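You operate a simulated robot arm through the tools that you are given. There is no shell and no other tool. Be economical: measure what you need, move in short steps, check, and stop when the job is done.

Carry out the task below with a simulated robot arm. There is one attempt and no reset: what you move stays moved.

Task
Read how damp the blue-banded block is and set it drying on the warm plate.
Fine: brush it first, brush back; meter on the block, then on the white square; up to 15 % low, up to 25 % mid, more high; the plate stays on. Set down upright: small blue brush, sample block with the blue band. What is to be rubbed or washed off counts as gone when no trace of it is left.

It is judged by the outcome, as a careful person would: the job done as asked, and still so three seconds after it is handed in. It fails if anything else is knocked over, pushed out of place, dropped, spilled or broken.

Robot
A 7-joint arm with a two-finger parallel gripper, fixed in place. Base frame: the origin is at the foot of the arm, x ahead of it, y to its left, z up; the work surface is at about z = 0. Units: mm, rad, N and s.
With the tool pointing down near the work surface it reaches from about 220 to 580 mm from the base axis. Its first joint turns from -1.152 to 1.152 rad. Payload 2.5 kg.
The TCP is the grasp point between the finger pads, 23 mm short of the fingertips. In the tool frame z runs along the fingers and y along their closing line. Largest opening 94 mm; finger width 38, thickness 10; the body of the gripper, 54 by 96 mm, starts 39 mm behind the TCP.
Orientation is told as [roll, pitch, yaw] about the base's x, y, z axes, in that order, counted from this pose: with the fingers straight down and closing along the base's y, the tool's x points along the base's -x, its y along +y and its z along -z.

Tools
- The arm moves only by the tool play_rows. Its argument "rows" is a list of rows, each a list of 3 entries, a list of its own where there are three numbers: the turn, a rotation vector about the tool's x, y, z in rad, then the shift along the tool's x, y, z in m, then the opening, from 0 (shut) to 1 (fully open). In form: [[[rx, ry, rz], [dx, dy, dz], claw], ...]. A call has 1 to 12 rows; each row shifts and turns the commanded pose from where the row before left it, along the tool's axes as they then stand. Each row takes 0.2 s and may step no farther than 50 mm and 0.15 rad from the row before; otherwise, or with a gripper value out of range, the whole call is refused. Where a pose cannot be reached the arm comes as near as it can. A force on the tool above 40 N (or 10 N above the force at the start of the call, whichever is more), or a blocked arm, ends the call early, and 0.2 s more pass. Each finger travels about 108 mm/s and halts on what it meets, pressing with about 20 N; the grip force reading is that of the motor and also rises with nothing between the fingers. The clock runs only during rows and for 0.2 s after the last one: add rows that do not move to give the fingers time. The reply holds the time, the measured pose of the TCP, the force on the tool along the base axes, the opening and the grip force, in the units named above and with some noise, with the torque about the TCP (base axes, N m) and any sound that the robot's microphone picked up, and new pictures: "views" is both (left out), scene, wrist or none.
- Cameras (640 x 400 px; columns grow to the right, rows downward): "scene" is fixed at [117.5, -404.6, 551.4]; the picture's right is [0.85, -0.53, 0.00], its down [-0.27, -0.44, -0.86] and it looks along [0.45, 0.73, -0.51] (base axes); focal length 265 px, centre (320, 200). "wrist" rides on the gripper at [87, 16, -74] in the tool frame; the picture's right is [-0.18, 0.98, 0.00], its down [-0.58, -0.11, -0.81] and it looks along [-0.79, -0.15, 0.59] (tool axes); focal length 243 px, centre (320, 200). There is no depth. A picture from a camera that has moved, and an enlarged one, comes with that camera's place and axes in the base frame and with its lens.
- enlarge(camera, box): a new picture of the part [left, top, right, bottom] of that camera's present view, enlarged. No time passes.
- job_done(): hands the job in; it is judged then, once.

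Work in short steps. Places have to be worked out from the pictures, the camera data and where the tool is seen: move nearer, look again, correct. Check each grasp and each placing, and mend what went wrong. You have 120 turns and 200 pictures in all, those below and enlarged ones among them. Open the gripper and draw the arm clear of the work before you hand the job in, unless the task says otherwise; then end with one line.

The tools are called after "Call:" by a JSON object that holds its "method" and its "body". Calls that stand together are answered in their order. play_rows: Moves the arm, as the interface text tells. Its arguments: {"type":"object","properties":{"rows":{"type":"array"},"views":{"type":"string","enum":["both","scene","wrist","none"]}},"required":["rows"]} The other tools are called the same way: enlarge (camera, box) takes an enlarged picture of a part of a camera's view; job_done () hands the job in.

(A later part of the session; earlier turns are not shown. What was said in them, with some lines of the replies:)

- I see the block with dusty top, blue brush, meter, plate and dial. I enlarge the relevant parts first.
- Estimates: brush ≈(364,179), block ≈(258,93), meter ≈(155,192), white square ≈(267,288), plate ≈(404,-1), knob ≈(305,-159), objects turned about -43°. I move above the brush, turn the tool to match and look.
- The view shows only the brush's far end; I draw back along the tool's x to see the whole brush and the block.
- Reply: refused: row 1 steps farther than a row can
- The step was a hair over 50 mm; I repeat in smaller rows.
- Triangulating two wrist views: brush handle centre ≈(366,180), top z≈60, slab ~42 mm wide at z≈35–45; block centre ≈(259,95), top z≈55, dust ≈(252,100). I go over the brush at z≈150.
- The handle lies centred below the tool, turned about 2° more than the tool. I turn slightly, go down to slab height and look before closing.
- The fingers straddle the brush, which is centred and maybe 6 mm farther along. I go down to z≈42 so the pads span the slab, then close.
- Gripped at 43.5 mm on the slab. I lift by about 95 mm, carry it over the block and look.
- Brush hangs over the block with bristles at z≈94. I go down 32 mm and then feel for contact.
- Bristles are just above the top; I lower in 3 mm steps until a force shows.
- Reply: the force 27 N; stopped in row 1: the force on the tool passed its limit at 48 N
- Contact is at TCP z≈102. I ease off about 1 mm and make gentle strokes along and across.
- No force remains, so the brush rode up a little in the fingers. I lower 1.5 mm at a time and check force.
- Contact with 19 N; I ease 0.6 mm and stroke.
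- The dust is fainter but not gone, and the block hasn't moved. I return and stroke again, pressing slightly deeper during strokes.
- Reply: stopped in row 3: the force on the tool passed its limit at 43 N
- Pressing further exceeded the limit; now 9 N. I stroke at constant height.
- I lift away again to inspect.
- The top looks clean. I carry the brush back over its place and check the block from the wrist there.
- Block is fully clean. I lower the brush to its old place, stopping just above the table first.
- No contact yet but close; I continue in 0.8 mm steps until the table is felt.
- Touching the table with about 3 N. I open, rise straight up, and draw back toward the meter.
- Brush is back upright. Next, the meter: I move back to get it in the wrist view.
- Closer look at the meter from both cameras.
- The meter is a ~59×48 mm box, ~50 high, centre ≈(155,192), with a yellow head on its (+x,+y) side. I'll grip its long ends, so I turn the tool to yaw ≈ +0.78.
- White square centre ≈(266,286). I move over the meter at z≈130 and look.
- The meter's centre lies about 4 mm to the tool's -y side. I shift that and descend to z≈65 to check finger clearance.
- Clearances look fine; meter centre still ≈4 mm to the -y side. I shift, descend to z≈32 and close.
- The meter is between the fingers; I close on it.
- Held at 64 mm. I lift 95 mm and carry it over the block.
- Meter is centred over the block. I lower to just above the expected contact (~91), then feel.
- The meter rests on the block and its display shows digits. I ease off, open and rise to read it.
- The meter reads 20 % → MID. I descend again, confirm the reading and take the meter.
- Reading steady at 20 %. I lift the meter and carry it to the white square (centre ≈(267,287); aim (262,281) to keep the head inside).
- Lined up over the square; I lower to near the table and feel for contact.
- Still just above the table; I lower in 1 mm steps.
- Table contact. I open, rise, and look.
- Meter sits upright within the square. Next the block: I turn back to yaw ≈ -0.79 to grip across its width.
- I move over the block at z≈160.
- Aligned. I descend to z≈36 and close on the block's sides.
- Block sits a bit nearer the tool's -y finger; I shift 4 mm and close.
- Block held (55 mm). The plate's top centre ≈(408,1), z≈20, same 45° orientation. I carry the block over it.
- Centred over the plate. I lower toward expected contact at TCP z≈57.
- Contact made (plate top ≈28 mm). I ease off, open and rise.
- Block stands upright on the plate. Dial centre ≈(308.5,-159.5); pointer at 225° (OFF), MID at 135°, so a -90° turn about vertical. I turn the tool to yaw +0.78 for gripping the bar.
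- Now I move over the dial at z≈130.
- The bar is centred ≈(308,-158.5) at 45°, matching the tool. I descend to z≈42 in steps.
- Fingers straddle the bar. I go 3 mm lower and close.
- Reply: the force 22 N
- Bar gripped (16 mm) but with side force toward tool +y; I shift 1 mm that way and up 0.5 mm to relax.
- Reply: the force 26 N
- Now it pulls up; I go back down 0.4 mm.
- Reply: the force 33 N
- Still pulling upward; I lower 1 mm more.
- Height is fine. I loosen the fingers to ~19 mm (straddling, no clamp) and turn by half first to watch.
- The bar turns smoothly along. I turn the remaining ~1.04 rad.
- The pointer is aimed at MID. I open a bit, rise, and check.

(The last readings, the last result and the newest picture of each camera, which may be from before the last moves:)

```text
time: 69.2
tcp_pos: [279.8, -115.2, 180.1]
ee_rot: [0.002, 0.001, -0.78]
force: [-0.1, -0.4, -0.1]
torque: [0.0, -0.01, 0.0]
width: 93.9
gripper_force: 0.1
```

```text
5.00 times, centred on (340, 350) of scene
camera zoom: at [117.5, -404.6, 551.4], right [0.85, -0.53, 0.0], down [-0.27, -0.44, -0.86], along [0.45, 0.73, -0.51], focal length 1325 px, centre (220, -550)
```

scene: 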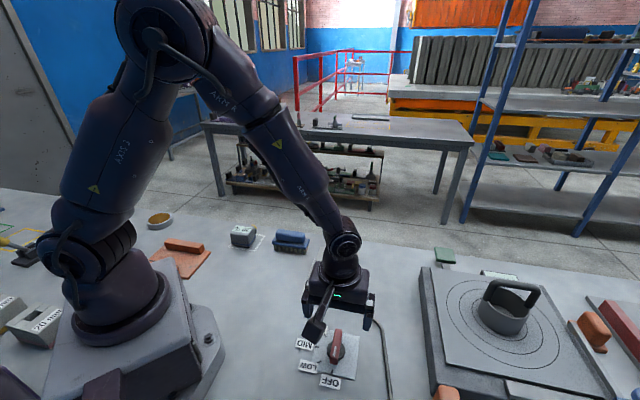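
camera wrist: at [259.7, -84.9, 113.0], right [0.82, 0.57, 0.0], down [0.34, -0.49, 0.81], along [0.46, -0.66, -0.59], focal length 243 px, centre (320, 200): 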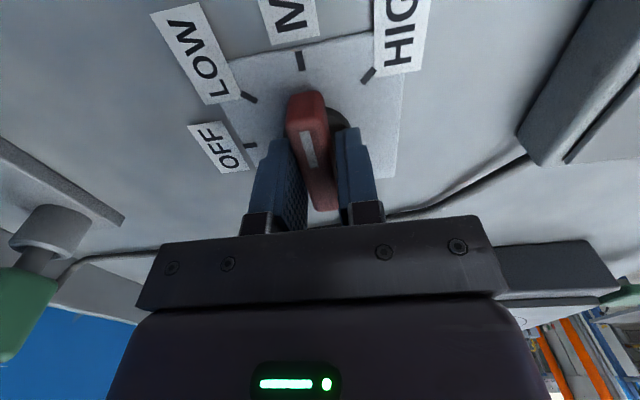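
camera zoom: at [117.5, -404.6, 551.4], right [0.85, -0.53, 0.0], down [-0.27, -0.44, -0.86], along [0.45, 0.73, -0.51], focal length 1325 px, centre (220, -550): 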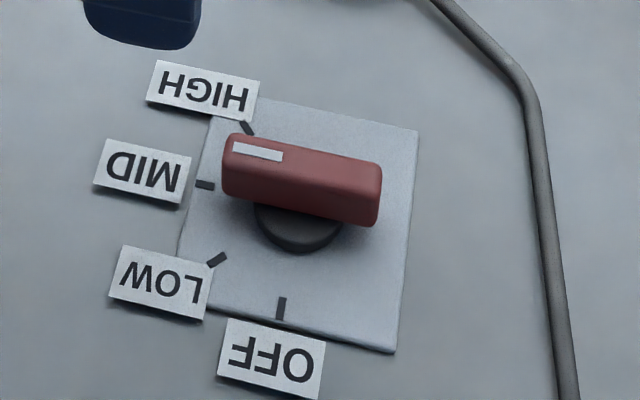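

Dial is at MID. I draw up and clear, and check the whole scene.

Call:
{"method": "play_rows", "body": {"rows": [[[0, 0, 0], [0.02, -0.02, -0.04], 1], [[0, 0, 0], [0.02, -0.02, -0.04], 1], [[0, 0, 0], [0, 0, -0.04], 1]], "views": "scene"}}

Call:
{"method": "enlarge", "body": {"camera": "scene", "box": [210, 210, 400, 330]}}

```text
time: 70.0
tcp_pos: [224.6, -118.8, 300.2]
ee_rot: [0.0, 0.0, -0.779]
force: [0.1, 0.3, 0.7]
torque: [0.01, 0.0, 0.0]
width: 93.8
gripper_force: 0.0
```

scene: 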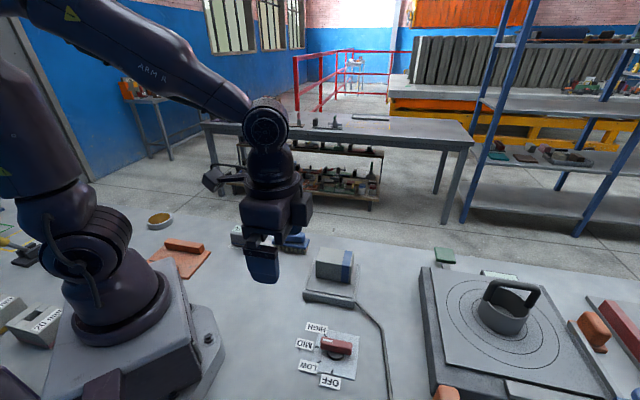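

```text
3.33 times, centred on (305, 270) of scene
camera zoom: at [117.5, -404.6, 551.4], right [0.85, -0.53, 0.0], down [-0.27, -0.44, -0.86], along [0.45, 0.73, -0.51], focal length 884 px, centre (370, -33)
```

zoom: 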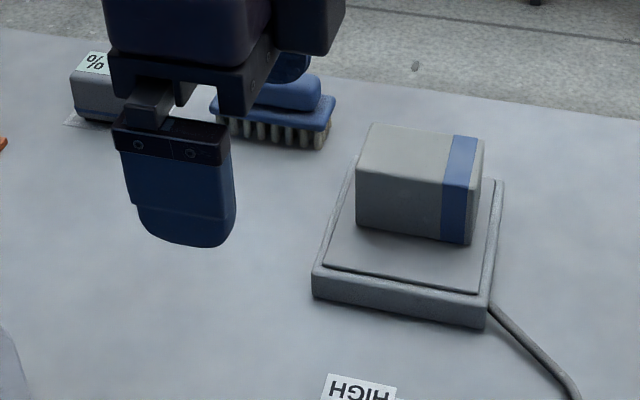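

Everything is in place; I check the plate's pilot lamp in the wrist view once.

Call:
{"method": "enlarge", "body": {"camera": "wrist", "box": [200, 0, 520, 200]}}

```text
2.00 times, centred on (360, 100) of wrist
camera zoom: at [175.2, -44.7, 374.1], right [0.82, 0.57, 0.0], down [0.34, -0.49, 0.81], along [0.46, -0.66, -0.59], focal length 485 px, centre (240, 400)
```

zoom: 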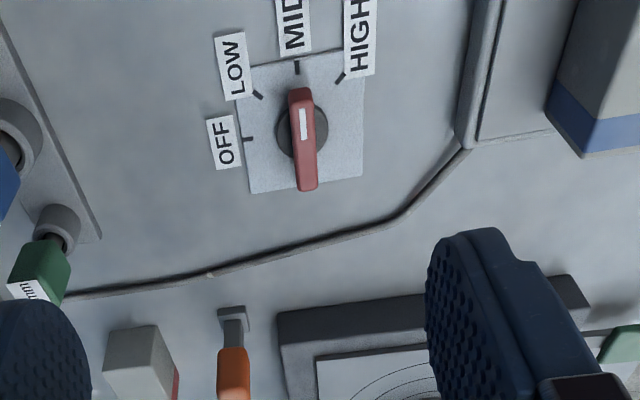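

The dial is clearly on MID, the arm is clear and the gripper open; I hand in.

Call:
{"method": "job_done", "body": {}}

```text
The job is handed in.
```

The block read 20 %, so the dial is set to MID and left on. The block was brushed clean and stands upright on the plate, the brush is back in its place upright, and the meter is on the white square, slightly off centre. I could not see whether the plate's pilot lamp was lit.
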